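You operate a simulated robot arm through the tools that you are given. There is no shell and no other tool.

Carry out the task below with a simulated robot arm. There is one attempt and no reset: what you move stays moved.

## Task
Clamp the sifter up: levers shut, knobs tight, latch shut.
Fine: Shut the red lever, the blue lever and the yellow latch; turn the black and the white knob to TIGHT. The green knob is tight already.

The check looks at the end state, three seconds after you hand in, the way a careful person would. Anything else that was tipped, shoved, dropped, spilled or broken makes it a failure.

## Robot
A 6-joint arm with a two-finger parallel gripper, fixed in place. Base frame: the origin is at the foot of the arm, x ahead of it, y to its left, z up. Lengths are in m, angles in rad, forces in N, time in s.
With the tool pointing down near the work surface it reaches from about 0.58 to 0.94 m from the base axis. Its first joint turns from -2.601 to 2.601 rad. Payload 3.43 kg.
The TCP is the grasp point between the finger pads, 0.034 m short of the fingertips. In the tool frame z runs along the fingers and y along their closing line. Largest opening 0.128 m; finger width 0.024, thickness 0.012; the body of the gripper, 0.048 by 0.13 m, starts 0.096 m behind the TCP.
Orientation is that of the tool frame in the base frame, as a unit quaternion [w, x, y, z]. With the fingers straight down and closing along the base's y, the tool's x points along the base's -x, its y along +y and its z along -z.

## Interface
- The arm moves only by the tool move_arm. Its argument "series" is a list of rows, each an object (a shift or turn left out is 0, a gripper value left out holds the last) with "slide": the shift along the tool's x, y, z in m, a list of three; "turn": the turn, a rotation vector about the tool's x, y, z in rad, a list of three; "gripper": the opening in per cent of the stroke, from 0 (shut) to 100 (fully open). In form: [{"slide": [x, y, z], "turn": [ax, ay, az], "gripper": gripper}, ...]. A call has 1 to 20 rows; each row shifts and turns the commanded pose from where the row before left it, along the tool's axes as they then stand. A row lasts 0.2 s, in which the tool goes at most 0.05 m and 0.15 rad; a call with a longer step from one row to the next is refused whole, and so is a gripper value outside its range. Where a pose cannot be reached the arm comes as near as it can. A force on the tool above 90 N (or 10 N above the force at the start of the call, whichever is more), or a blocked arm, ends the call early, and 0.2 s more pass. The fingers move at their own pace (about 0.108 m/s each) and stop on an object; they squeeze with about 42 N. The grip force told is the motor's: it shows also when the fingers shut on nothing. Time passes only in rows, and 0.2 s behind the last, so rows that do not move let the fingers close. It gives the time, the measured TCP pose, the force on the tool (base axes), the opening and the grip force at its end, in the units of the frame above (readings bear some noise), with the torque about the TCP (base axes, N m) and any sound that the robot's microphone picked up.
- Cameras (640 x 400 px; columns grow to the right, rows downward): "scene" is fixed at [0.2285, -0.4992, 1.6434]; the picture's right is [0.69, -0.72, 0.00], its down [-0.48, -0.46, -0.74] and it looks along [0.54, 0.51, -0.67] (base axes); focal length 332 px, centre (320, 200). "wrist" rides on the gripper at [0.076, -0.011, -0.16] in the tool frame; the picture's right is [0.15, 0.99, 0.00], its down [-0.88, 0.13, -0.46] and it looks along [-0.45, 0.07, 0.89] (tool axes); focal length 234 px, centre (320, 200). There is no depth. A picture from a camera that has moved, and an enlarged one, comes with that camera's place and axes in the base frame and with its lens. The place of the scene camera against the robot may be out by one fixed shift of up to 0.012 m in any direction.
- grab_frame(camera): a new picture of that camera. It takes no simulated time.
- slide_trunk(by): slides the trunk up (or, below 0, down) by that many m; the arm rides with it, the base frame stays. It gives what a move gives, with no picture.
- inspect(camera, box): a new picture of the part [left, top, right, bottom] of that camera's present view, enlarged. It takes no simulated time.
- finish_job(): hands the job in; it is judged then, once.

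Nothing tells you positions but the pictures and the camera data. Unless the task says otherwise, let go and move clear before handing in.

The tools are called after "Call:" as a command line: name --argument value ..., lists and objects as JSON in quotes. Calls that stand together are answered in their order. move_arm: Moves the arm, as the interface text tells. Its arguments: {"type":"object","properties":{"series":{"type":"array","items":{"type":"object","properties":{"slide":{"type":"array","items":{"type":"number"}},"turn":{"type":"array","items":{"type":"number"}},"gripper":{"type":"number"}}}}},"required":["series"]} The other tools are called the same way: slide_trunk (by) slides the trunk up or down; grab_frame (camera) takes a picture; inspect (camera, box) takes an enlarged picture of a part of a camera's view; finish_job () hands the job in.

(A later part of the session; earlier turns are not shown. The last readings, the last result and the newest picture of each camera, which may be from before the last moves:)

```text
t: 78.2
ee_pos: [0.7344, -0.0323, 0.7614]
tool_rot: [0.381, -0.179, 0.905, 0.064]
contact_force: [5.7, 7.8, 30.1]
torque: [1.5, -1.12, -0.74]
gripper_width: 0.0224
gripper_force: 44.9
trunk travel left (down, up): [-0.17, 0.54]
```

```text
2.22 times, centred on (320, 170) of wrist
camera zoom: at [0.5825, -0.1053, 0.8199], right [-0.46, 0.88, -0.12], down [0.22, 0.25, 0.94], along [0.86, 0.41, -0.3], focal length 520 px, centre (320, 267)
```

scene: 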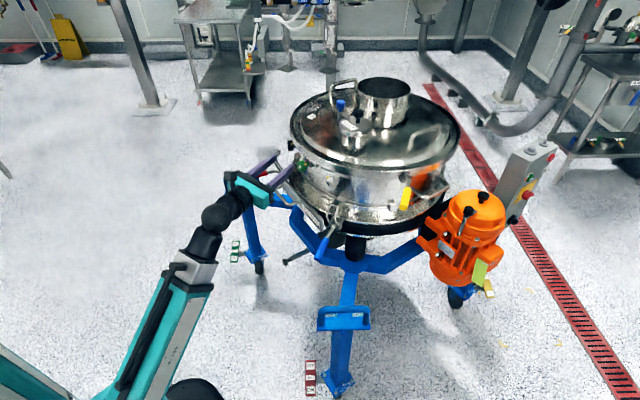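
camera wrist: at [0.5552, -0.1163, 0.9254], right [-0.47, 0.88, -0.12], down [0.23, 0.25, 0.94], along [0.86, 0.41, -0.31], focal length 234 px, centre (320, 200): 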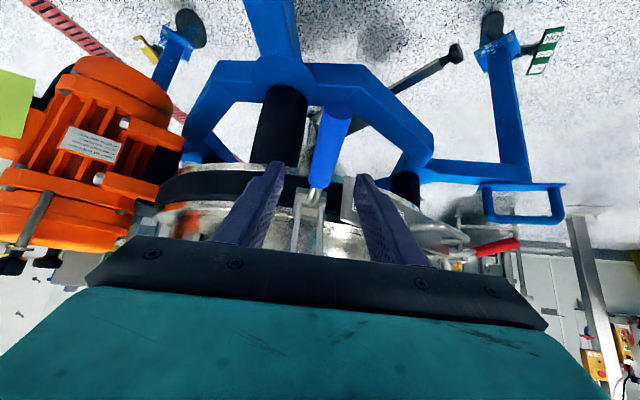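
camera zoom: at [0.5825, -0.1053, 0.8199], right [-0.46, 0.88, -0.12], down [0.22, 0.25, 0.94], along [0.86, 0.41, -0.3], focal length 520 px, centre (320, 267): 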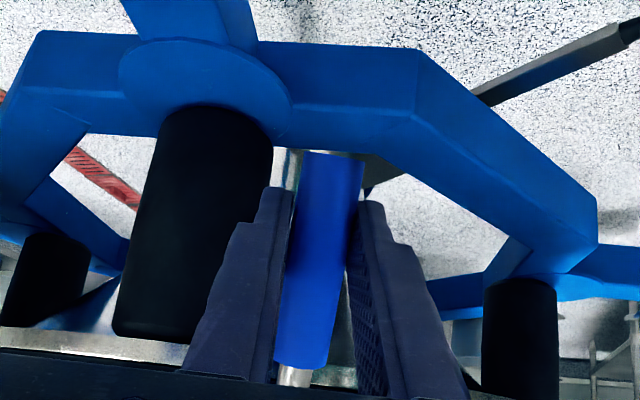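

It's about 44° down now and the bail is seating. Another 20°.

Call:
move_arm --series '[{"slide": [-0.0006, 0, 0.0091]}, {"slide": [-0.0007, 0, 0.0091]}, {"slide": [-0.0022, 0, 0.0089]}, {"slide": [-0.0023, 0, 0.0089]}, {}]'

Call:
inspect --camera "scene" --box '[270, 180, 370, 260]'

Call:
inspect --camera "wrist" --box '[220, 80, 420, 260]'

```text
t: 79.5
ee_pos: [0.761, -0.0233, 0.7413]
tool_rot: [0.38, -0.179, 0.905, 0.063]
contact_force: [-0.7, 4.0, 31.3]
torque: [1.73, -0.97, -0.46]
gripper_width: 0.0219
gripper_force: 45.0
trunk travel left (down, up): [-0.17, 0.54]
```

```text
5.00 times, centred on (320, 220) of scene
camera zoom: at [0.2285, -0.4992, 1.6434], right [0.69, -0.72, 0.0], down [-0.48, -0.46, -0.74], along [0.54, 0.51, -0.67], focal length 1662 px, centre (320, 100)
```

zoom: 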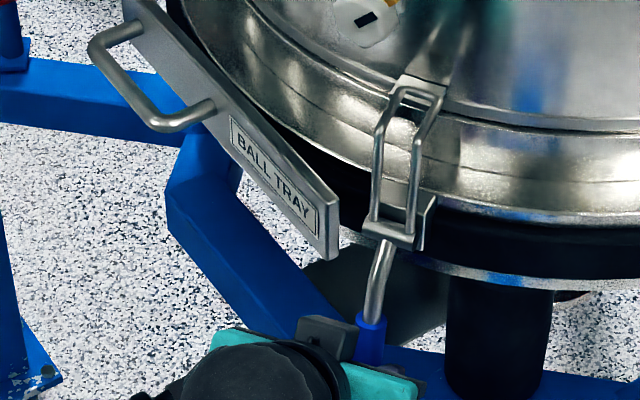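

```text
2.22 times, centred on (320, 170) of wrist
camera zoom: at [0.6089, -0.0961, 0.7985], right [-0.46, 0.88, -0.12], down [0.22, 0.25, 0.94], along [0.86, 0.41, -0.31], focal length 520 px, centre (320, 267)
```

zoom: 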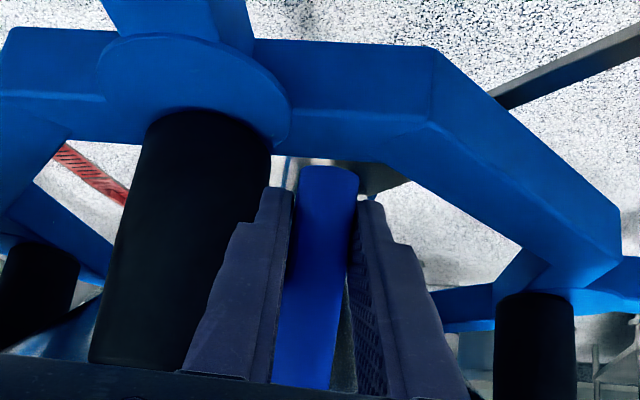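

The toggle keeps folding with a steady ~30 N. I'll go on in 10° steps watching for the end stop.

Call:
move_arm --series '[{"slide": [-0.0037, 0, 0.0084]}, {"slide": [-0.0038, 0, 0.0084]}, {}]'

Call:
inspect --camera "scene" --box '[270, 180, 370, 260]'

Call:
inspect --camera "wrist" --box '[220, 80, 420, 260]'

```text
t: 80.2
ee_pos: [0.7764, -0.0183, 0.7345]
tool_rot: [0.378, -0.18, 0.906, 0.064]
contact_force: [-5.8, -3.6, 30.8]
torque: [1.64, -0.21, -0.23]
gripper_width: 0.0219
gripper_force: 44.7
trunk travel left (down, up): [-0.17, 0.54]
```

```text
5.00 times, centred on (320, 220) of scene
camera zoom: at [0.2285, -0.4992, 1.6434], right [0.69, -0.72, 0.0], down [-0.48, -0.46, -0.74], along [0.54, 0.51, -0.67], focal length 1662 px, centre (320, 100)
```

zoom: 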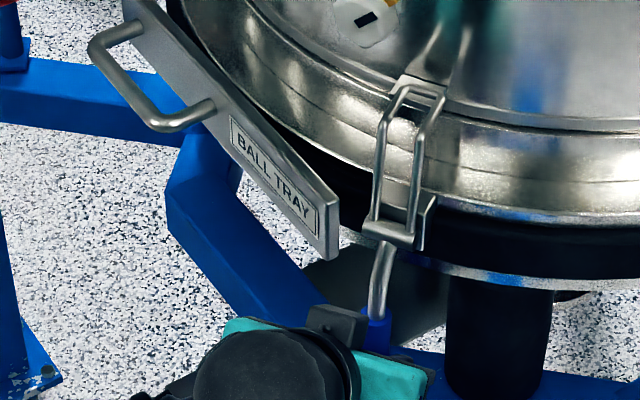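

```text
2.22 times, centred on (320, 170) of wrist
camera zoom: at [0.6241, -0.0906, 0.792], right [-0.46, 0.88, -0.12], down [0.22, 0.25, 0.94], along [0.86, 0.41, -0.31], focal length 520 px, centre (320, 267)
```

zoom: 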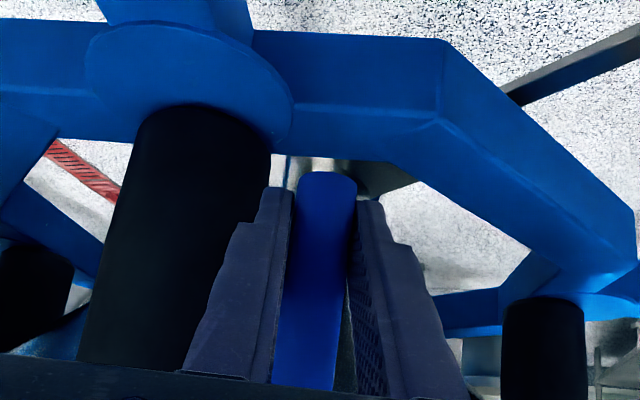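

About 74° down now, with the bail seated on the catch. I'll continue gently to find the stop.

Call:
move_arm --series '[{"slide": [-0.005, 0, 0.0077]}, {}]'

Call:
move_arm --series '[{"slide": [-0.0053, 0, 0.0075]}, {}]'

Call:
inspect --camera "scene" --box '[270, 180, 370, 260]'

```text
t: 80.8
ee_pos: [0.7807, -0.0177, 0.7298]
tool_rot: [0.376, -0.18, 0.907, 0.063]
contact_force: [-49.3, -14.9, 22.3]
torque: [1.3, 0.65, -0.04]
gripper_width: 0.0227
gripper_force: 44.9
trunk travel left (down, up): [-0.17, 0.54]
```

```text
t: 81.5
ee_pos: [0.789, -0.013, 0.7287]
tool_rot: [0.373, -0.18, 0.908, 0.064]
contact_force: [-51.0, -18.6, 7.7]
torque: [1.41, -0.12, -0.06]
gripper_width: 0.0219
gripper_force: 44.8
trunk travel left (down, up): [-0.17, 0.54]
```

```text
5.00 times, centred on (320, 220) of scene
camera zoom: at [0.2285, -0.4992, 1.6434], right [0.69, -0.72, 0.0], down [-0.48, -0.46, -0.74], along [0.54, 0.51, -0.67], focal length 1662 px, centre (320, 100)
```

zoom: 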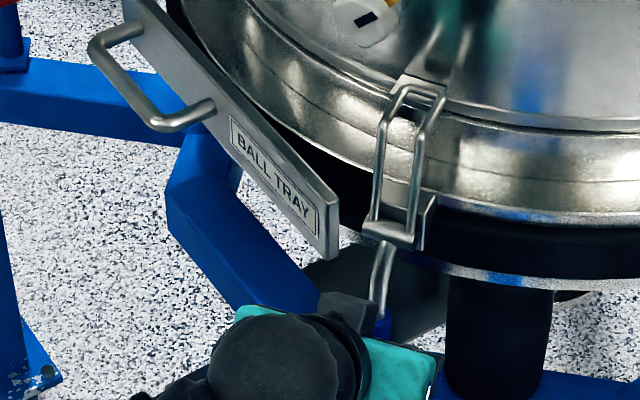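

The resistance rose to about 50 N, either over-centre or the stop. I'll push a little further inward, with the 90 N limit as a guard.

Call:
move_arm --series '[{"slide": [-0.0036, 0, 0.0036]}, {}, {}]'

Call:
move_arm --series '[{"slide": [-0.0036, 0, 0.0036]}, {}, {}]'

Call:
inspect --camera "scene" --box '[270, 180, 370, 260]'

Call:
inspect --camera "wrist" --box '[220, 80, 420, 260]'

```text
t: 82.2
ee_pos: [0.7947, -0.0094, 0.7288]
tool_rot: [0.373, -0.181, 0.907, 0.066]
contact_force: [-48.9, -22.7, -2.3]
torque: [1.73, -0.15, -0.03]
gripper_width: 0.0217
gripper_force: 45.4
trunk travel left (down, up): [-0.17, 0.54]
```

```text
t: 83.0
ee_pos: [0.7998, -0.0094, 0.7285]
tool_rot: [0.373, -0.181, 0.908, 0.064]
contact_force: [-47.9, -28.1, -0.7]
torque: [1.92, -0.25, 0.05]
gripper_width: 0.0216
gripper_force: 44.9
trunk travel left (down, up): [-0.17, 0.54]
```

```text
5.00 times, centred on (320, 220) of scene
camera zoom: at [0.2285, -0.4992, 1.6434], right [0.69, -0.72, 0.0], down [-0.48, -0.46, -0.74], along [0.54, 0.51, -0.67], focal length 1662 px, centre (320, 100)
```

zoom: 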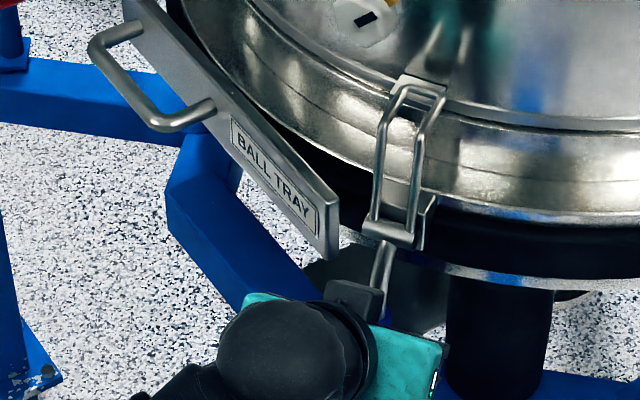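

```text
2.22 times, centred on (320, 170) of wrist
camera zoom: at [0.6491, -0.0814, 0.7885], right [-0.47, 0.88, -0.12], down [0.23, 0.25, 0.94], along [0.85, 0.41, -0.32], focal length 520 px, centre (320, 267)
```

zoom: 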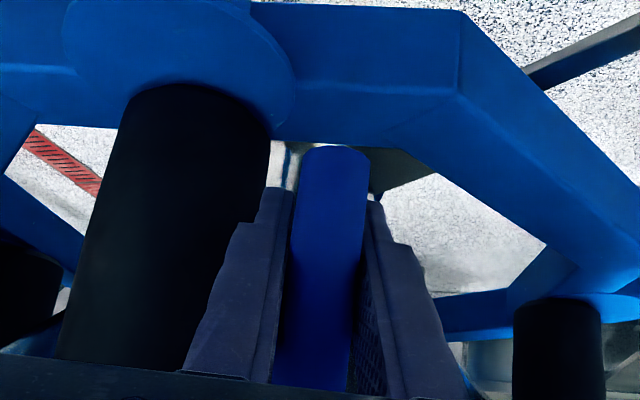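

It is still moving at a constant ~50 N and the sifter itself stays put. A few more steps.

Call:
move_arm --series '[{"slide": [-0.0036, 0, 0.0036]}, {}, {}]'

Call:
move_arm --series '[{"slide": [-0.0036, 0, 0.0036]}, {}, {}]'

Call:
inspect --camera "scene" --box '[270, 180, 370, 260]'

```text
t: 83.8
ee_pos: [0.8042, -0.0086, 0.7286]
tool_rot: [0.373, -0.18, 0.908, 0.064]
contact_force: [-53.5, -27.4, -0.3]
torque: [2.14, -0.84, 0.01]
gripper_width: 0.022
gripper_force: 45.3
trunk travel left (down, up): [-0.17, 0.54]
```

```text
t: 84.7
ee_pos: [0.8089, -0.0057, 0.7292]
tool_rot: [0.374, -0.181, 0.907, 0.064]
contact_force: [-45.2, -28.6, 3.2]
torque: [1.85, -0.27, 0.17]
gripper_width: 0.0218
gripper_force: 44.2
trunk travel left (down, up): [-0.17, 0.54]
```

```text
5.00 times, centred on (320, 220) of scene
camera zoom: at [0.2285, -0.4992, 1.6434], right [0.69, -0.72, 0.0], down [-0.48, -0.46, -0.74], along [0.54, 0.51, -0.67], focal length 1662 px, centre (320, 100)
```

zoom: 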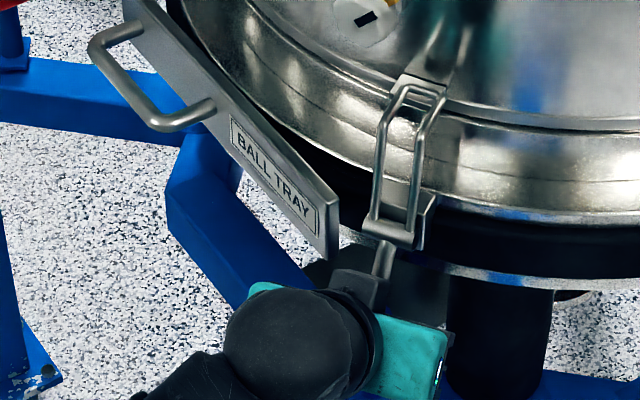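

The force plateaued near 50 N while the grip appears to slide through my fingers: the lever has most likely reached its stop. I'll back off, release and look.

Call:
move_arm --series '[{"slide": [0.007, 0, -0.007]}, {"slide": [0.007, 0, -0.007]}, {"gripper": 35}, {}, {}]'

Call:
move_arm --series '[{"slide": [0.012, 0, -0.03]}, {"slide": [0, 0, -0.03]}, {"slide": [0, 0, -0.03]}, {}]'

Call:
inspect --camera "scene" --box '[260, 170, 380, 260]'

Call:
inspect --camera "wrist" --box '[200, 40, 440, 260]'

```text
t: 85.8
ee_pos: [0.7945, -0.011, 0.7289]
tool_rot: [0.375, -0.181, 0.907, 0.064]
contact_force: [-0.2, -0.1, -0.1]
torque: [0.02, 0.01, -0.03]
gripper_width: 0.0446
gripper_force: 0.1
trunk travel left (down, up): [-0.17, 0.54]
```

```text
t: 86.8
ee_pos: [0.7252, -0.0375, 0.7812]
tool_rot: [0.376, -0.181, 0.906, 0.064]
contact_force: [-0.1, -0.6, -0.2]
torque: [0.0, -0.01, -0.03]
gripper_width: 0.045
gripper_force: 0.0
trunk travel left (down, up): [-0.17, 0.54]
```

```text
4.44 times, centred on (320, 215) of scene
camera zoom: at [0.2285, -0.4992, 1.6434], right [0.69, -0.72, 0.0], down [-0.48, -0.46, -0.74], along [0.54, 0.51, -0.67], focal length 1478 px, centre (320, 133)
```

zoom: 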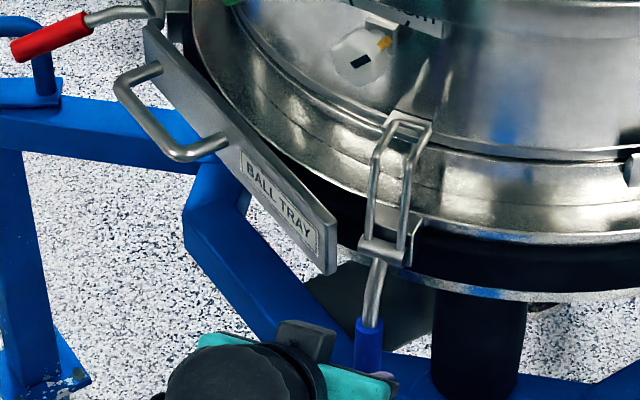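

```text
1.82 times, centred on (320, 150) of wrist
camera zoom: at [0.5757, -0.1087, 0.842], right [-0.47, 0.88, -0.12], down [0.23, 0.25, 0.94], along [0.86, 0.41, -0.31], focal length 426 px, centre (320, 291)
```

zoom: 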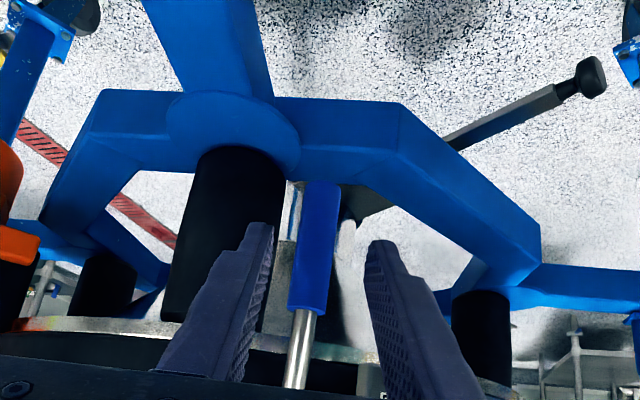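

After release the lever hangs nearly vertical with the bail over its catch; I may have dragged it back a touch while still gripping. I'll close the fingers and push the grip inward from outside to find the true stop.

Call:
move_arm --series '[{"slide": [0, 0, -0.02]}, {"gripper": 0}, {}, {}, {}]'

Call:
inspect --camera "wrist" --box '[200, 40, 440, 260]'

```text
t: 88.0
ee_pos: [0.7137, -0.0407, 0.7975]
tool_rot: [0.376, -0.181, 0.907, 0.063]
contact_force: [-0.7, 0.5, 0.3]
torque: [0.05, 0.01, 0.02]
gripper_width: 0.0003
gripper_force: 32.4
trunk travel left (down, up): [-0.17, 0.54]
```

```text
1.82 times, centred on (320, 150) of wrist
camera zoom: at [0.5631, -0.1131, 0.8555], right [-0.47, 0.88, -0.12], down [0.23, 0.25, 0.94], along [0.86, 0.41, -0.31], focal length 426 px, centre (320, 291)
```

zoom: 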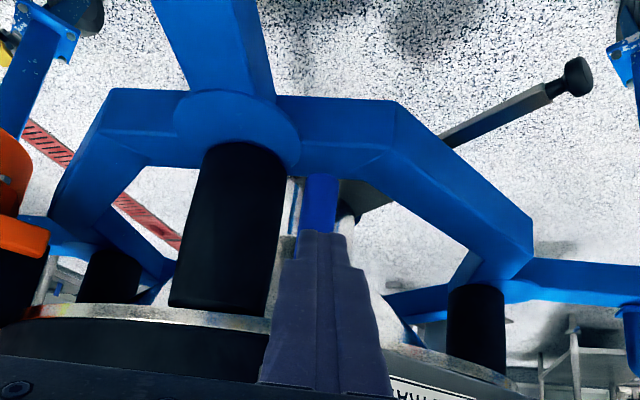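

Fingers are closed and in line with the lever. I'll lower beside the grip and push inward in small steps.

Call:
move_arm --series '[{"slide": [0.0067, -0.0013, 0.02]}, {"slide": [0.0066, -0.0013, 0.0205]}, {}]'

Call:
move_arm --series '[{"slide": [-0.0036, 0, 0.0035]}, {"slide": [-0.0036, 0, 0.0035]}, {}]'

Call:
move_arm --series '[{"slide": [-0.0036, 0, 0.0035]}, {"slide": [-0.0036, 0, 0.0035]}, {}]'

Call:
inspect --camera "scene" --box '[260, 170, 380, 260]'

```text
t: 88.8
ee_pos: [0.7332, -0.0366, 0.7613]
tool_rot: [0.376, -0.18, 0.907, 0.063]
contact_force: [0.1, 0.1, 0.1]
torque: [-0.02, -0.02, 0.0]
gripper_width: 0.0
gripper_force: 32.9
trunk travel left (down, up): [-0.17, 0.54]
```

```text
t: 89.7
ee_pos: [0.7425, -0.034, 0.7592]
tool_rot: [0.376, -0.181, 0.907, 0.063]
contact_force: [-0.5, -0.7, 0.0]
torque: [0.01, 0.04, 0.01]
gripper_width: 0.0
gripper_force: 32.9
trunk travel left (down, up): [-0.17, 0.54]
```

```text
t: 90.5
ee_pos: [0.7428, -0.0318, 0.7592]
tool_rot: [0.37, -0.181, 0.909, 0.062]
contact_force: [-69.4, -24.3, 3.9]
torque: [-0.8, 0.79, 0.23]
gripper_width: 0.0002
gripper_force: 33.0
trunk travel left (down, up): [-0.17, 0.54]
```

```text
4.44 times, centred on (320, 215) of scene
camera zoom: at [0.2285, -0.4992, 1.6434], right [0.69, -0.72, 0.0], down [-0.48, -0.46, -0.74], along [0.54, 0.51, -0.67], focal length 1478 px, centre (320, 133)
```

zoom: 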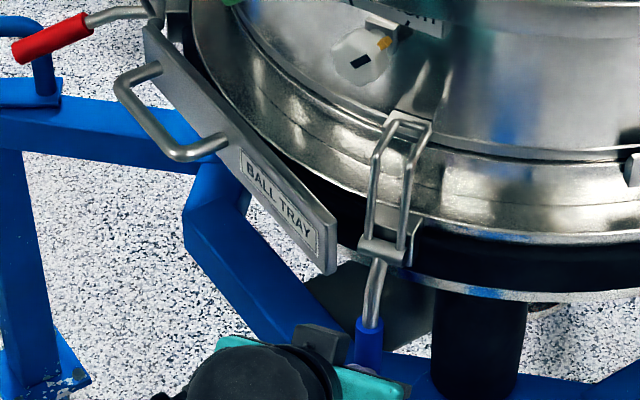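

The blue lever is firmly on its stop (73 N with no movement) and the bail is over its catch, so blue is shut. Next is red: I'll retreat, raise the trunk, and swing round to it.

Call:
move_arm --series '[{"slide": [0.005, 0, -0.02], "gripper": 0}, {"slide": [0, 0, -0.04]}, {"slide": [-0.02, 0, -0.03]}, {"slide": [-0.03, 0, -0.03], "gripper": 48}, {}]'

Call:
slide_trunk --by 0.2

Call:
grab_frame --camera "wrist"

```text
t: 91.7
ee_pos: [0.6989, -0.0484, 0.877]
tool_rot: [0.375, -0.181, 0.907, 0.063]
contact_force: [1.3, -1.0, 0.4]
torque: [0.03, 0.0, 0.0]
gripper_width: 0.0613
gripper_force: 0.1
trunk travel left (down, up): [-0.17, 0.54]
```

```text
t: 93.8
ee_pos: [0.6998, -0.0473, 1.0783]
tool_rot: [0.376, -0.18, 0.907, 0.064]
contact_force: [0.3, 0.4, -0.1]
torque: [-0.02, -0.02, -0.02]
gripper_width: 0.0617
gripper_force: 0.0
trunk travel left (down, up): [-0.37, 0.34]
```

```text
taken
camera wrist: at [0.5483, -0.1197, 1.1366], right [-0.47, 0.88, -0.12], down [0.23, 0.25, 0.94], along [0.86, 0.41, -0.31], focal length 234 px, centre (320, 200)
```

wrist: 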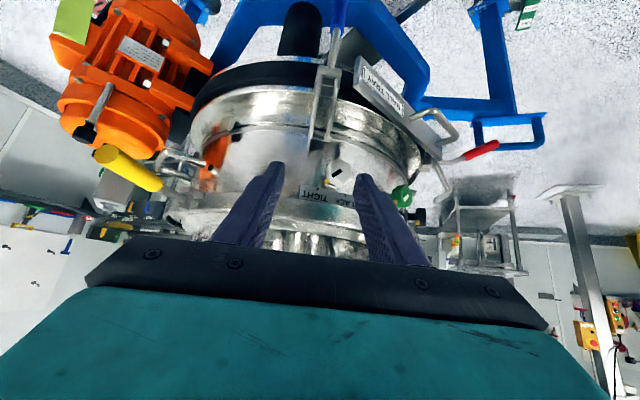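

Clear and at a safe height. Swinging round to the left with the yaw following, toward the red lever.

Call:
move_arm --series '[{"slide": [-0.0128, 0.0359, 0.0128], "turn": [0.0705, 0, 0.0711]}, {"slide": [-0.0102, 0.0375, 0.0102], "turn": [0.0705, 0, 0.0711]}, {"slide": [-0.0075, 0.0388, 0.0075], "turn": [0.0705, 0, 0.0711]}, {"slide": [-0.0047, 0.0397, 0.0047], "turn": [0.0705, 0, 0.0711]}, {"slide": [-0.0019, 0.0401, 0.0019], "turn": [0.0705, 0, 0.0711]}, {"slide": [0.0009, 0.0402, -0.0009], "turn": [0.0705, 0, 0.0711]}, {"slide": [0.0038, 0.0398, -0.0038], "turn": [0.0705, 0, 0.0711]}, {"slide": [0.0066, 0.0391, -0.0066], "turn": [0.0705, 0, 0.0711]}, {"slide": [0.0093, 0.038, -0.0093], "turn": [0.0705, 0, 0.0711]}, {"slide": [0.012, 0.0365, -0.012], "turn": [0.0705, 0, 0.0711]}, {"slide": [0.0145, 0.0346, -0.0145], "turn": [0.0705, 0, 0.0711]}, {"slide": [0.0168, 0.0324, -0.0168], "turn": [0.0705, 0, 0.0711]}, {}]'

Call:
grab_frame --camera "wrist"

```text
t: 96.6
ee_pos: [0.7393, 0.432, 1.0692]
tool_rot: [0.357, 0.365, 0.845, -0.159]
contact_force: [0.4, -0.1, 0.1]
torque: [-0.01, 0.0, 0.01]
gripper_width: 0.0618
gripper_force: 0.0
trunk travel left (down, up): [-0.37, 0.34]
```

```text
taken
camera wrist: at [0.6171, 0.5465, 1.1241], right [0.65, 0.75, -0.11], down [0.29, -0.11, 0.95], along [0.7, -0.65, -0.3], focal length 234 px, centre (320, 200)
```

wrist: 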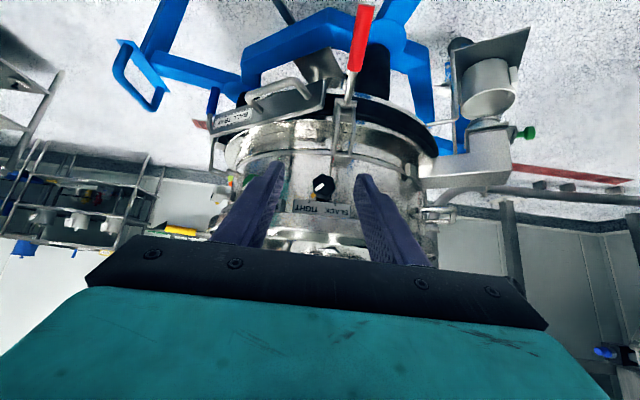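

The red lever's hub is about (0.876, 0.337, 0.836) and its grip centre about (0.800, 0.407, 0.838), running along azimuth 137°. I'll align and move above it.

Call:
move_arm --series '[{"turn": [-0.054, 0, -0.052]}, {"slide": [0.0108, 0.0058, 0.0317]}, {"slide": [0.0108, 0.0058, 0.0317]}, {"slide": [0.0108, 0.0058, 0.0317]}, {"slide": [0.0108, 0.0058, 0.0317]}, {}]'

Call:
grab_frame --camera "wrist"

```text
t: 98.0
ee_pos: [0.7992, 0.408, 0.9489]
tool_rot: [0.361, 0.334, 0.859, -0.144]
contact_force: [0.3, -0.1, -0.1]
torque: [0.0, -0.01, -0.01]
gripper_width: 0.0613
gripper_force: 0.0
trunk travel left (down, up): [-0.37, 0.34]
```

```text
taken
camera wrist: at [0.6683, 0.5127, 1.0046], right [0.59, 0.8, -0.11], down [0.3, -0.09, 0.95], along [0.75, -0.6, -0.3], focal length 234 px, centre (320, 200)
```

wrist: 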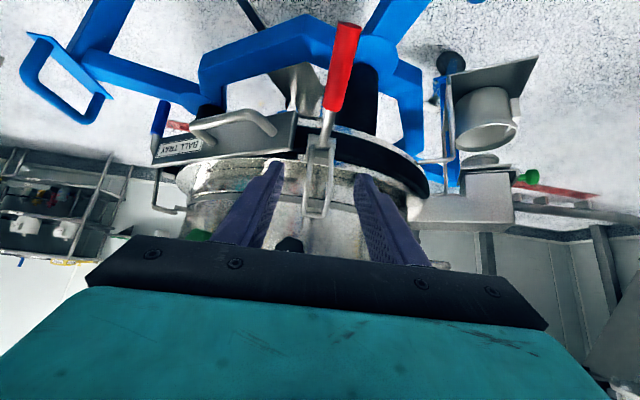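

The geometry is the same as it was for blue. I'll descend onto the red grip and pinch it.

Call:
move_arm --series '[{"slide": [0.025, 0.001, 0.0245]}, {"slide": [0.025, 0.001, 0.0245]}, {"slide": [0.0145, 0, 0.014]}, {"slide": [0.0145, 0, 0.014]}, {}]'

Call:
inspect --camera "wrist" --box '[220, 60, 420, 260]'

```text
t: 99.2
ee_pos: [0.7988, 0.4084, 0.8389]
tool_rot: [0.362, 0.333, 0.859, -0.144]
contact_force: [0.2, -0.5, 0.3]
torque: [-0.03, -0.01, 0.01]
gripper_width: 0.0615
gripper_force: 0.0
trunk travel left (down, up): [-0.37, 0.34]
```

```text
2.00 times, centred on (320, 160) of wrist
camera zoom: at [0.6684, 0.5133, 0.8945], right [0.59, 0.8, -0.11], down [0.3, -0.09, 0.95], along [0.75, -0.6, -0.3], focal length 468 px, centre (320, 280)
```

zoom: 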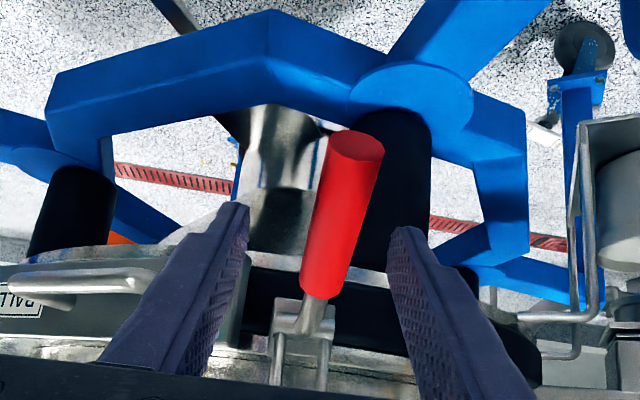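

Straddling the grip, slightly left of centre. I'll shift 4 mm, pinch, and start the lever down along its arc.

Call:
move_arm --series '[{"slide": [0, 0.004, 0]}, {"gripper": 0}, {}, {}]'

Call:
move_arm --series '[{"slide": [0.006, 0, 0.007]}, {"slide": [0.0059, 0, 0.0069]}, {"slide": [0.0047, 0, 0.0079]}, {"slide": [0.0047, 0, 0.0078]}, {}]'

Call:
inspect --camera "scene" --box '[220, 120, 340, 210]'

Call:
inspect --camera "wrist" --box '[220, 60, 420, 260]'

```text
t: 100.2
ee_pos: [0.8036, 0.4133, 0.8388]
tool_rot: [0.363, 0.333, 0.858, -0.143]
contact_force: [5.8, 5.3, -0.1]
torque: [0.31, -0.62, -0.69]
gripper_width: 0.0221
gripper_force: 44.7
trunk travel left (down, up): [-0.37, 0.34]
```

```text
t: 101.4
ee_pos: [0.8106, 0.4045, 0.8085]
tool_rot: [0.37, 0.331, 0.856, -0.143]
contact_force: [27.9, -0.5, 28.7]
torque: [-0.69, -2.39, -0.61]
gripper_width: 0.0219
gripper_force: 45.5
trunk travel left (down, up): [-0.37, 0.34]
```

```text
4.44 times, centred on (280, 165) of scene
camera zoom: at [0.2285, -0.4992, 1.6434], right [0.69, -0.72, 0.0], down [-0.48, -0.46, -0.74], along [0.54, 0.51, -0.67], focal length 1478 px, centre (498, 356)
```

zoom: 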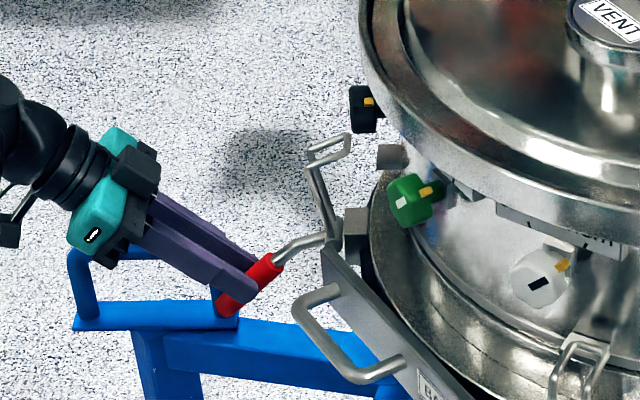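

```text
2.00 times, centred on (320, 160) of wrist
camera zoom: at [0.679, 0.5095, 0.8611], right [0.59, 0.8, -0.11], down [0.29, -0.09, 0.95], along [0.75, -0.6, -0.28], focal length 468 px, centre (320, 280)
```

zoom: 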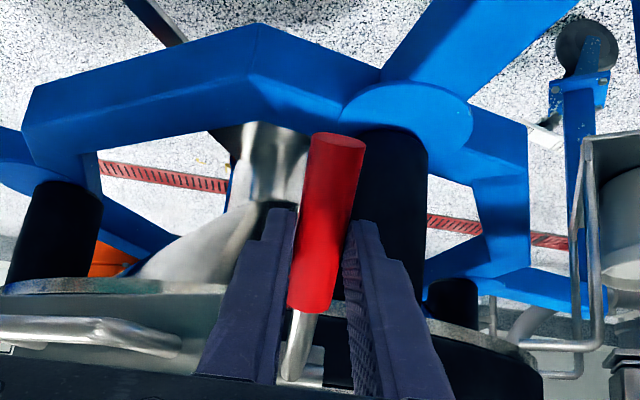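

The red lever follows well and its bail is swinging in. Continuing down.

Call:
move_arm --series '[{"slide": [0.0033, 0, 0.0086]}, {"slide": [0.0033, 0, 0.0086]}, {"slide": [0.0017, 0, 0.009]}, {"slide": [0.0017, 0, 0.009]}, {}]'

Call:
move_arm --series '[{"slide": [0.0001, 0, 0.0092]}, {"slide": [0.0001, 0, 0.0092]}, {"slide": [-0.0014, 0, 0.009]}, {"slide": [-0.0015, 0, 0.009]}, {}]'

Call:
inspect --camera "scene" --box '[220, 120, 340, 210]'

Call:
inspect --camera "wrist" --box '[220, 60, 420, 260]'

```text
t: 102.6
ee_pos: [0.8228, 0.394, 0.778]
tool_rot: [0.37, 0.332, 0.856, -0.143]
contact_force: [20.2, -0.9, 35.6]
torque: [-0.57, -2.43, -0.47]
gripper_width: 0.0217
gripper_force: 44.8
trunk travel left (down, up): [-0.37, 0.34]
```

```text
t: 103.8
ee_pos: [0.8417, 0.3749, 0.7555]
tool_rot: [0.368, 0.332, 0.856, -0.145]
contact_force: [6.5, 1.3, 36.5]
torque: [-0.65, -2.07, -0.17]
gripper_width: 0.0218
gripper_force: 44.9
trunk travel left (down, up): [-0.37, 0.34]
```

```text
4.44 times, centred on (280, 165) of scene
camera zoom: at [0.2285, -0.4992, 1.6434], right [0.69, -0.72, 0.0], down [-0.48, -0.46, -0.74], along [0.54, 0.51, -0.67], focal length 1478 px, centre (498, 356)
```

zoom: 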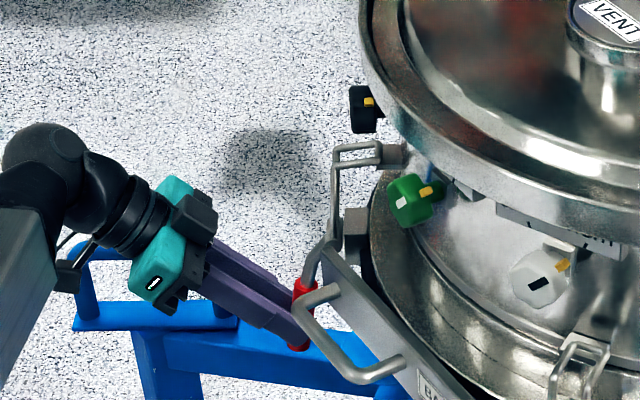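

```text
2.00 times, centred on (320, 160) of wrist
camera zoom: at [0.7094, 0.4798, 0.8084], right [0.59, 0.8, -0.11], down [0.29, -0.09, 0.95], along [0.75, -0.6, -0.28], focal length 468 px, centre (320, 280)
```

zoom: 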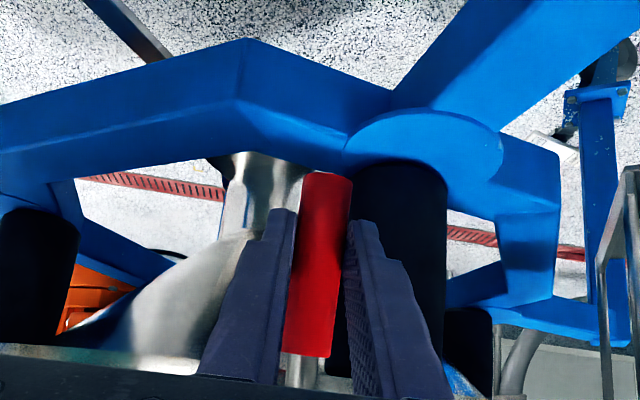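

About 57° down and the bail is nearing its catch. I'll continue toward the stop.

Call:
move_arm --series '[{"slide": [-0.003, 0, 0.0087]}, {"slide": [-0.0031, 0, 0.0086]}, {}]'

Call:
move_arm --series '[{"slide": [-0.0042, 0, 0.0082]}, {}]'

Call:
inspect --camera "scene" --box '[220, 120, 340, 210]'

Call:
inspect --camera "wrist" --box '[220, 60, 420, 260]'

```text
t: 104.6
ee_pos: [0.8505, 0.3639, 0.7468]
tool_rot: [0.366, 0.332, 0.857, -0.144]
contact_force: [-3.2, 7.7, 39.3]
torque: [-0.45, -1.21, 0.09]
gripper_width: 0.0215
gripper_force: 44.9
trunk travel left (down, up): [-0.37, 0.34]
```

```text
t: 105.2
ee_pos: [0.8541, 0.363, 0.7431]
tool_rot: [0.364, 0.332, 0.858, -0.143]
contact_force: [-35.7, 21.0, 39.6]
torque: [0.31, -0.15, -0.2]
gripper_width: 0.0218
gripper_force: 45.2
trunk travel left (down, up): [-0.37, 0.34]
```

```text
4.44 times, centred on (280, 165) of scene
camera zoom: at [0.2285, -0.4992, 1.6434], right [0.69, -0.72, 0.0], down [-0.48, -0.46, -0.74], along [0.54, 0.51, -0.67], focal length 1478 px, centre (498, 356)
```

zoom: 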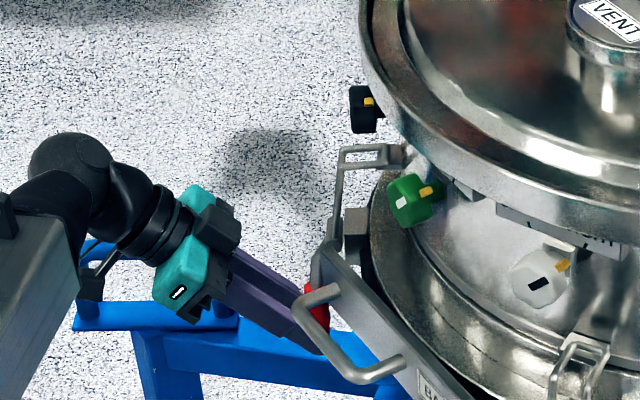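

```text
2.00 times, centred on (320, 160) of wrist
camera zoom: at [0.7225, 0.4664, 0.7988], right [0.59, 0.8, -0.11], down [0.3, -0.09, 0.95], along [0.75, -0.59, -0.29], focal length 468 px, centre (320, 280)
```

zoom: 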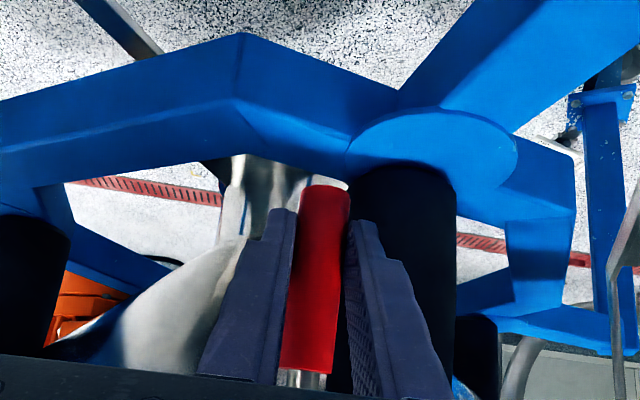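

Radial resistance rises at the same angle as blue's stop. I'll release in place, back off, close the fingers and push from outside to confirm.

Call:
move_arm --series '[{"gripper": 36}, {}, {"slide": [0.005, 0, -0.03]}, {"slide": [0.005, 0, -0.03]}, {"slide": [0, 0, -0.03]}, {"gripper": 0}, {}, {}, {}]'

Call:
inspect --camera "wrist" --box '[220, 60, 420, 260]'

Call:
inspect --camera "scene" --box '[220, 120, 340, 210]'

```text
t: 107.2
ee_pos: [0.8074, 0.4068, 0.794]
tool_rot: [0.363, 0.333, 0.858, -0.144]
contact_force: [-1.0, -0.1, -1.0]
torque: [0.01, 0.01, 0.0]
gripper_width: 0.0
gripper_force: 32.9
trunk travel left (down, up): [-0.37, 0.34]
```

```text
2.00 times, centred on (320, 160) of wrist
camera zoom: at [0.677, 0.5112, 0.8493], right [0.59, 0.8, -0.11], down [0.3, -0.09, 0.95], along [0.75, -0.6, -0.3], focal length 468 px, centre (320, 280)
```

zoom: 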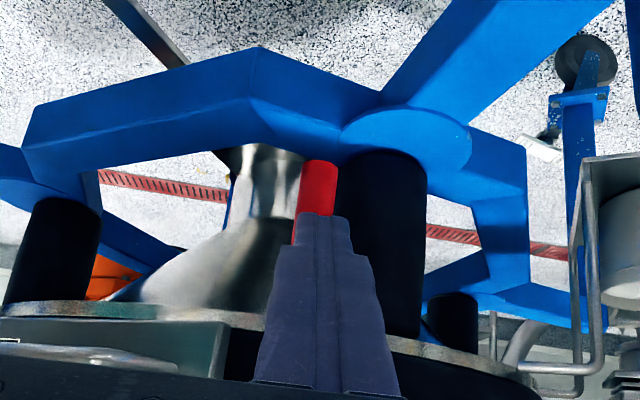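

```text
4.44 times, centred on (280, 165) of scene
camera zoom: at [0.2285, -0.4992, 1.6434], right [0.69, -0.72, 0.0], down [-0.48, -0.46, -0.74], along [0.54, 0.51, -0.67], focal length 1478 px, centre (498, 356)
```

zoom: 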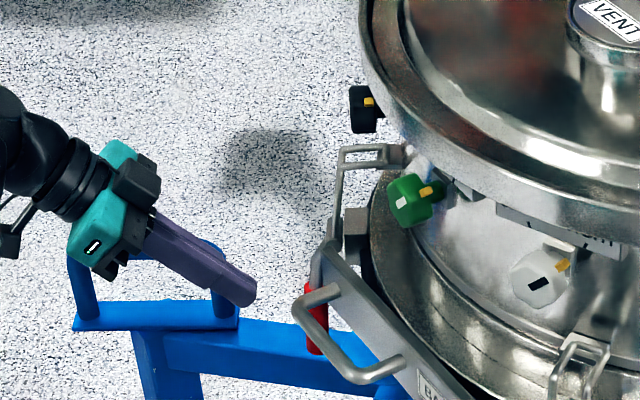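

Red hangs down with its bail over the catch. I'll push from outside to confirm it is fully home.

Call:
move_arm --series '[{"slide": [0.0076, 0, 0.0138]}, {"slide": [0.0075, 0, 0.0138]}, {"slide": [-0.0035, 0, 0.0036]}, {"slide": [-0.0035, 0, 0.0036]}, {}]'

Call:
move_arm --series '[{"slide": [-0.0035, 0, 0.0036]}, {"slide": [-0.0035, 0, 0.0036]}, {}]'

Call:
move_arm --series '[{"slide": [-0.0028, 0, 0.0028]}, {"slide": [-0.0028, 0, 0.0028]}, {}]'

Call:
inspect --camera "scene" --box '[220, 120, 340, 210]'

```text
t: 108.4
ee_pos: [0.8229, 0.3941, 0.7639]
tool_rot: [0.362, 0.334, 0.858, -0.145]
contact_force: [0.1, -0.2, 0.6]
torque: [-0.01, -0.01, 0.0]
gripper_width: 0.0
gripper_force: 33.1
trunk travel left (down, up): [-0.37, 0.34]
```

```text
t: 109.2
ee_pos: [0.8288, 0.386, 0.7655]
tool_rot: [0.363, 0.333, 0.858, -0.144]
contact_force: [-0.2, -0.1, 0.1]
torque: [0.0, 0.01, -0.01]
gripper_width: 0.0
gripper_force: 33.3
trunk travel left (down, up): [-0.37, 0.34]
```

```text
t: 110.0
ee_pos: [0.8348, 0.3818, 0.7638]
tool_rot: [0.362, 0.332, 0.859, -0.144]
contact_force: [-1.4, -0.1, 0.0]
torque: [-0.02, -0.02, 0.01]
gripper_width: 0.0
gripper_force: 32.9
trunk travel left (down, up): [-0.37, 0.34]
```

```text
4.44 times, centred on (280, 165) of scene
camera zoom: at [0.2285, -0.4992, 1.6434], right [0.69, -0.72, 0.0], down [-0.48, -0.46, -0.74], along [0.54, 0.51, -0.67], focal length 1478 px, centre (498, 356)
```

zoom: 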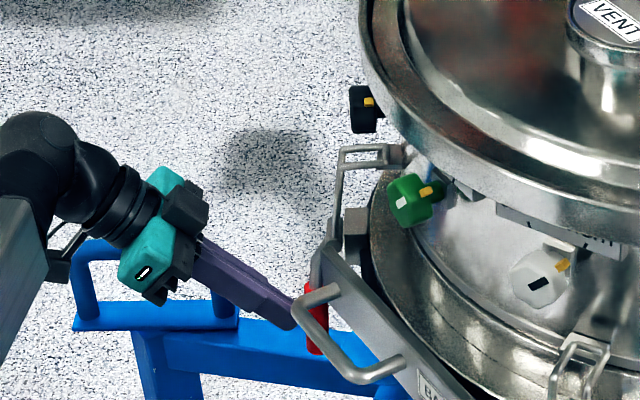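

No contact yet; a few more small steps inward.

Call:
move_arm --series '[{"slide": [-0.0028, 0, 0.0028]}, {"slide": [-0.0028, 0, 0.0028]}, {}]'

Call:
move_arm --series '[{"slide": [-0.0028, 0, 0.0028]}, {"slide": [-0.0021, 0, 0.0021]}, {}]'

Call:
inspect --camera "scene" --box '[220, 120, 340, 210]'

```text
t: 110.8
ee_pos: [0.8365, 0.3803, 0.7638]
tool_rot: [0.359, 0.332, 0.86, -0.143]
contact_force: [-42.7, 20.5, 1.4]
torque: [0.28, 0.62, -0.47]
gripper_width: 0.0
gripper_force: 32.8
trunk travel left (down, up): [-0.37, 0.34]
```

```text
t: 111.6
ee_pos: [0.8375, 0.3798, 0.7624]
tool_rot: [0.355, 0.332, 0.862, -0.142]
contact_force: [-66.2, 30.1, 1.2]
torque: [0.7, 0.71, -0.78]
gripper_width: 0.0
gripper_force: 33.0
trunk travel left (down, up): [-0.37, 0.34]
```

```text
4.44 times, centred on (280, 165) of scene
camera zoom: at [0.2285, -0.4992, 1.6434], right [0.69, -0.72, 0.0], down [-0.48, -0.46, -0.74], along [0.54, 0.51, -0.67], focal length 1478 px, centre (498, 356)
```

zoom: 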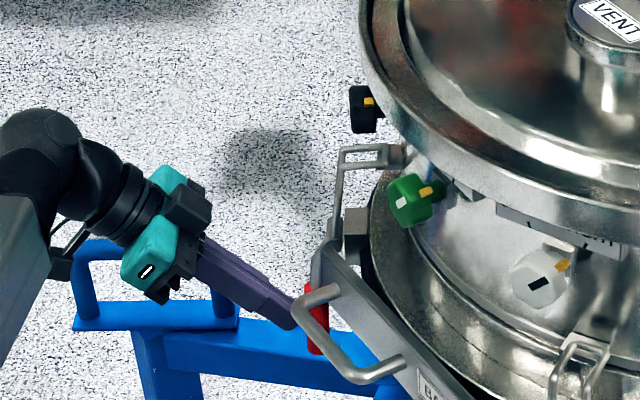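

Red is on its stop too (73 N, no movement), so red is shut. Now the yellow latch: I'll retreat, raise up, and swing back to the right side for a close look.

Call:
move_arm --series '[{"slide": [0.004, 0, -0.02], "gripper": 0}, {"slide": [0, 0, -0.04]}, {"slide": [-0.01, 0, -0.04]}, {"slide": [-0.03, 0, -0.03]}, {}]'

Call:
slide_trunk --by 0.2

Call:
grab_frame --camera "wrist"

```text
t: 112.8
ee_pos: [0.7979, 0.4207, 0.8814]
tool_rot: [0.362, 0.332, 0.859, -0.144]
contact_force: [0.3, -1.0, 0.9]
torque: [-0.01, 0.02, 0.0]
gripper_width: 0.0001
gripper_force: 33.5
trunk travel left (down, up): [-0.37, 0.34]
```

```text
t: 115.0
ee_pos: [0.7976, 0.4202, 1.0799]
tool_rot: [0.362, 0.333, 0.858, -0.145]
contact_force: [0.0, -0.9, -0.3]
torque: [-0.02, 0.01, -0.04]
gripper_width: 0.0
gripper_force: 32.9
trunk travel left (down, up): [-0.57, 0.14]
```

```text
taken
camera wrist: at [0.6666, 0.5248, 1.1361], right [0.59, 0.8, -0.11], down [0.3, -0.09, 0.95], along [0.75, -0.6, -0.3], focal length 234 px, centre (320, 200)
```

wrist: 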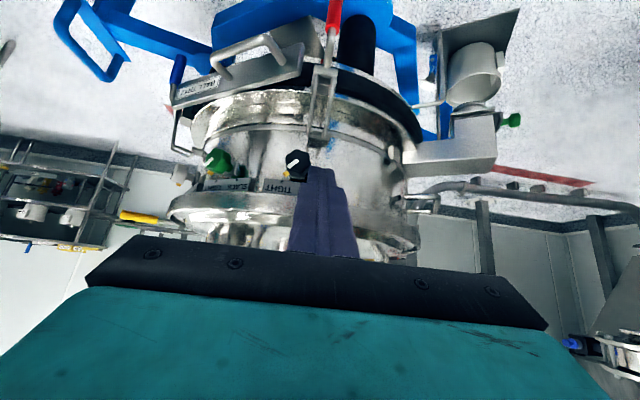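

I'll raise the tool and drop the trunk a bit (for inner reach), then swing round to the right.

Call:
move_arm --series '[{"slide": [-0.0287, 0, -0.028]}, {"slide": [-0.0287, 0, -0.028]}, {"slide": [-0.0287, 0, -0.028]}, {"slide": [-0.0287, 0, -0.028]}, {}]'

Call:
slide_trunk --by -0.15

Call:
move_arm --series '[{"slide": [-0.015, -0.034, 0.0153], "turn": [-0.0666, 0, -0.065]}, {"slide": [-0.0127, -0.0358, 0.013], "turn": [-0.0666, 0, -0.065]}, {"slide": [-0.0104, -0.0374, 0.0106], "turn": [-0.0666, 0, -0.065]}, {"slide": [-0.0078, -0.0386, 0.008], "turn": [-0.0666, 0, -0.065]}, {"slide": [-0.0053, -0.0395, 0.0054], "turn": [-0.0666, 0, -0.065]}, {"slide": [-0.0027, -0.04, 0.0028], "turn": [-0.0666, 0, -0.065]}, {"slide": [0, -0.0402, 0], "turn": [-0.0666, 0, -0.065]}, {"slide": [0.0025, -0.04, -0.0026], "turn": [-0.0666, 0, -0.065]}, {"slide": [0.005, -0.0395, -0.0052], "turn": [-0.0666, 0, -0.065]}, {"slide": [0.0076, -0.0387, -0.0078], "turn": [-0.0666, 0, -0.065]}, {"slide": [0.0101, -0.0375, -0.0103], "turn": [-0.0666, 0, -0.065]}, {"slide": [0.0125, -0.036, -0.0128], "turn": [-0.0666, 0, -0.065]}, {}]'

Call:
grab_frame --camera "wrist"

```text
t: 116.2
ee_pos: [0.7998, 0.4208, 1.2406]
tool_rot: [0.363, 0.333, 0.858, -0.145]
contact_force: [0.8, 0.7, -0.2]
torque: [0.0, 0.02, -0.04]
gripper_width: 0.0
gripper_force: 33.0
trunk travel left (down, up): [-0.57, 0.14]
```

```text
t: 117.9
ee_pos: [0.8002, 0.4213, 1.0904]
tool_rot: [0.362, 0.332, 0.859, -0.144]
contact_force: [-0.2, -0.1, 0.0]
torque: [0.02, -0.05, 0.0]
gripper_width: 0.0
gripper_force: 32.9
trunk travel left (down, up): [-0.42, 0.29]
```

```text
t: 120.7
ee_pos: [0.7123, -0.0561, 1.0913]
tool_rot: [0.38, -0.173, 0.906, 0.07]
contact_force: [-0.3, 0.0, 0.7]
torque: [0.02, -0.01, 0.02]
gripper_width: 0.0001
gripper_force: 32.8
trunk travel left (down, up): [-0.42, 0.29]
```

```text
taken
camera wrist: at [0.5609, -0.1275, 1.1483], right [-0.46, 0.88, -0.11], down [0.22, 0.23, 0.95], along [0.86, 0.41, -0.3], focal length 234 px, centre (320, 200)
```

wrist: 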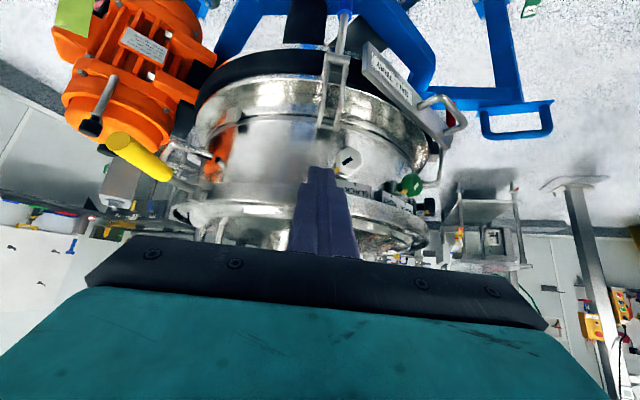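

The yellow latch is visible at left. I'll zoom in on it.

Call:
inspect --camera "wrist" --box '[90, 110, 250, 240]'

Call:
inspect --camera "scene" --box '[370, 130, 470, 230]'

```text
3.08 times, centred on (170, 175) of wrist
camera zoom: at [0.5609, -0.1275, 1.1483], right [-0.46, 0.88, -0.11], down [0.22, 0.23, 0.95], along [0.86, 0.41, -0.3], focal length 720 px, centre (782, 277)
```

zoom: 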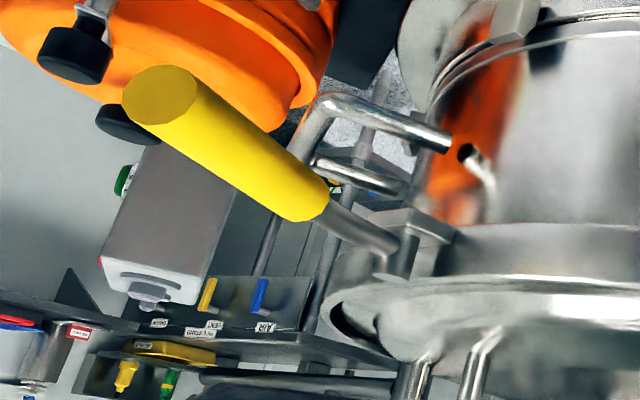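

```text
4.00 times, centred on (420, 180) of scene
camera zoom: at [0.2285, -0.4992, 1.6434], right [0.69, -0.72, 0.0], down [-0.48, -0.46, -0.74], along [0.54, 0.51, -0.67], focal length 1330 px, centre (-80, 280)
```

zoom: 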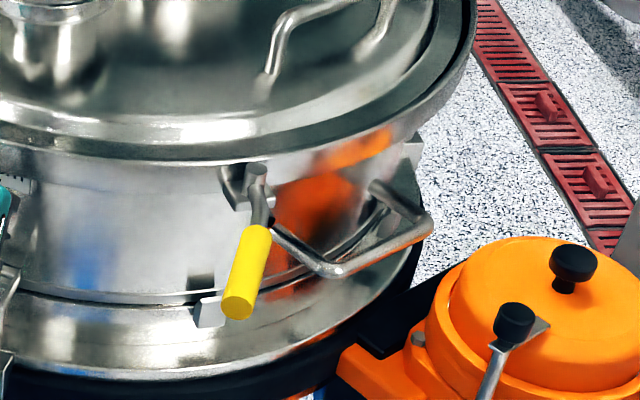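

The latch is a grip on a vertical barrel under the rim, standing straight out. I need to see which way it folds shut, so I'll move round to look at it head-on.

Call:
move_arm --series '[{"slide": [0.0031, -0.0341, -0.0093], "turn": [-0.0535, 0, -0.0526]}, {"slide": [0.0049, -0.0333, -0.0111], "turn": [-0.0535, 0, -0.0526]}, {"slide": [0.0066, -0.0324, -0.0128], "turn": [-0.0535, 0, -0.0526]}, {"slide": [0.0083, -0.0312, -0.0146], "turn": [-0.0535, 0, -0.0526]}, {"slide": [0.0099, -0.03, -0.0162], "turn": [-0.0535, 0, -0.0526]}, {"slide": [0.0114, -0.0285, -0.0177], "turn": [-0.0535, 0, -0.0526]}, {"slide": [0.0129, -0.0269, -0.0193], "turn": [-0.0535, 0, -0.0526]}, {}]'

Call:
grab_frame --camera "wrist"

Call:
inspect --camera "wrist" --box '[220, 40, 420, 220]'

```text
t: 122.5
ee_pos: [0.7425, -0.2961, 1.1234]
tool_rot: [0.348, -0.402, 0.83, 0.167]
contact_force: [-1.5, 0.4, 0.5]
torque: [-0.04, 0.02, -0.01]
gripper_width: 0.0
gripper_force: 32.9
trunk travel left (down, up): [-0.42, 0.29]
```

```text
taken
camera wrist: at [0.6475, -0.4352, 1.1819], right [-0.84, 0.53, -0.11], down [0.08, 0.31, 0.95], along [0.54, 0.79, -0.3], focal length 234 px, centre (320, 200)
```

wrist: 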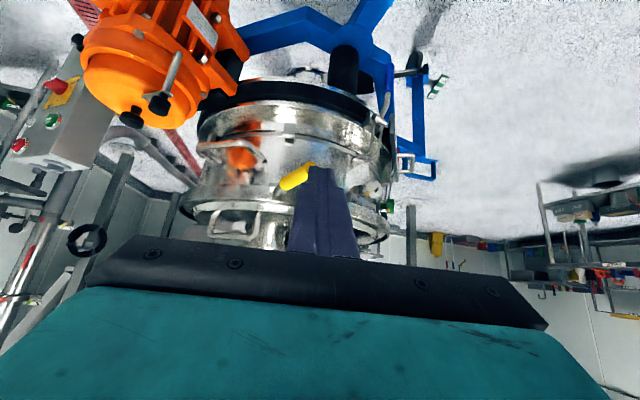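

```text
2.22 times, centred on (320, 130) of wrist
camera zoom: at [0.6475, -0.4352, 1.1819], right [-0.84, 0.53, -0.11], down [0.08, 0.31, 0.95], along [0.54, 0.79, -0.3], focal length 520 px, centre (320, 356)
```

zoom: 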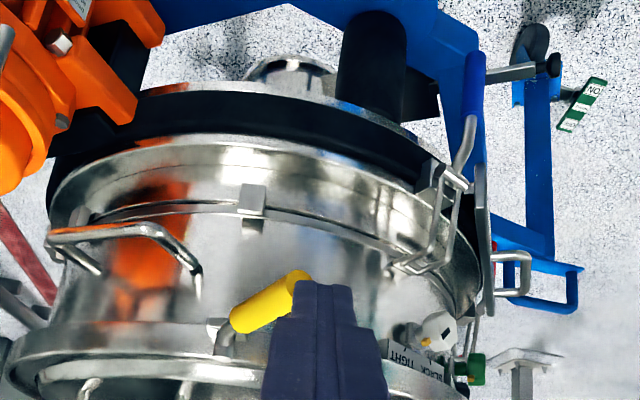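

My own fingers hide part of the latch; I'll shift sideways a bit for a clear view.

Call:
move_arm --series '[{"slide": [0, 0.035, -0.01]}, {"slide": [0, 0.035, -0.01]}, {}]'

Call:
inspect --camera "wrist" --box '[160, 80, 340, 230]'

```text
t: 123.3
ee_pos: [0.6778, -0.2646, 1.1383]
tool_rot: [0.349, -0.401, 0.831, 0.166]
contact_force: [0.4, 0.0, -0.4]
torque: [-0.03, 0.01, -0.06]
gripper_width: 0.0
gripper_force: 32.9
trunk travel left (down, up): [-0.42, 0.29]
```

```text
2.67 times, centred on (250, 155) of wrist
camera zoom: at [0.5825, -0.4023, 1.1961], right [-0.84, 0.53, -0.11], down [0.08, 0.31, 0.95], along [0.54, 0.78, -0.3], focal length 624 px, centre (507, 320)
```

zoom: 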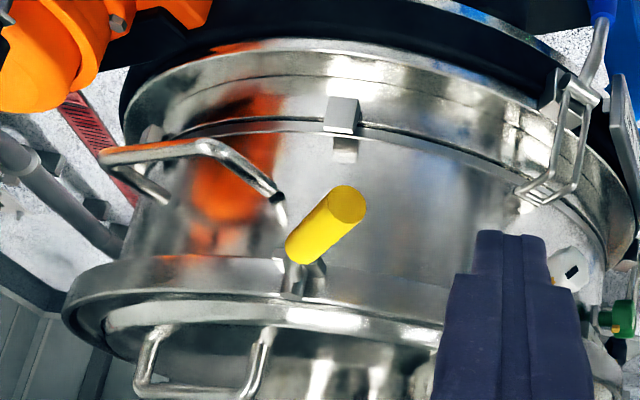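

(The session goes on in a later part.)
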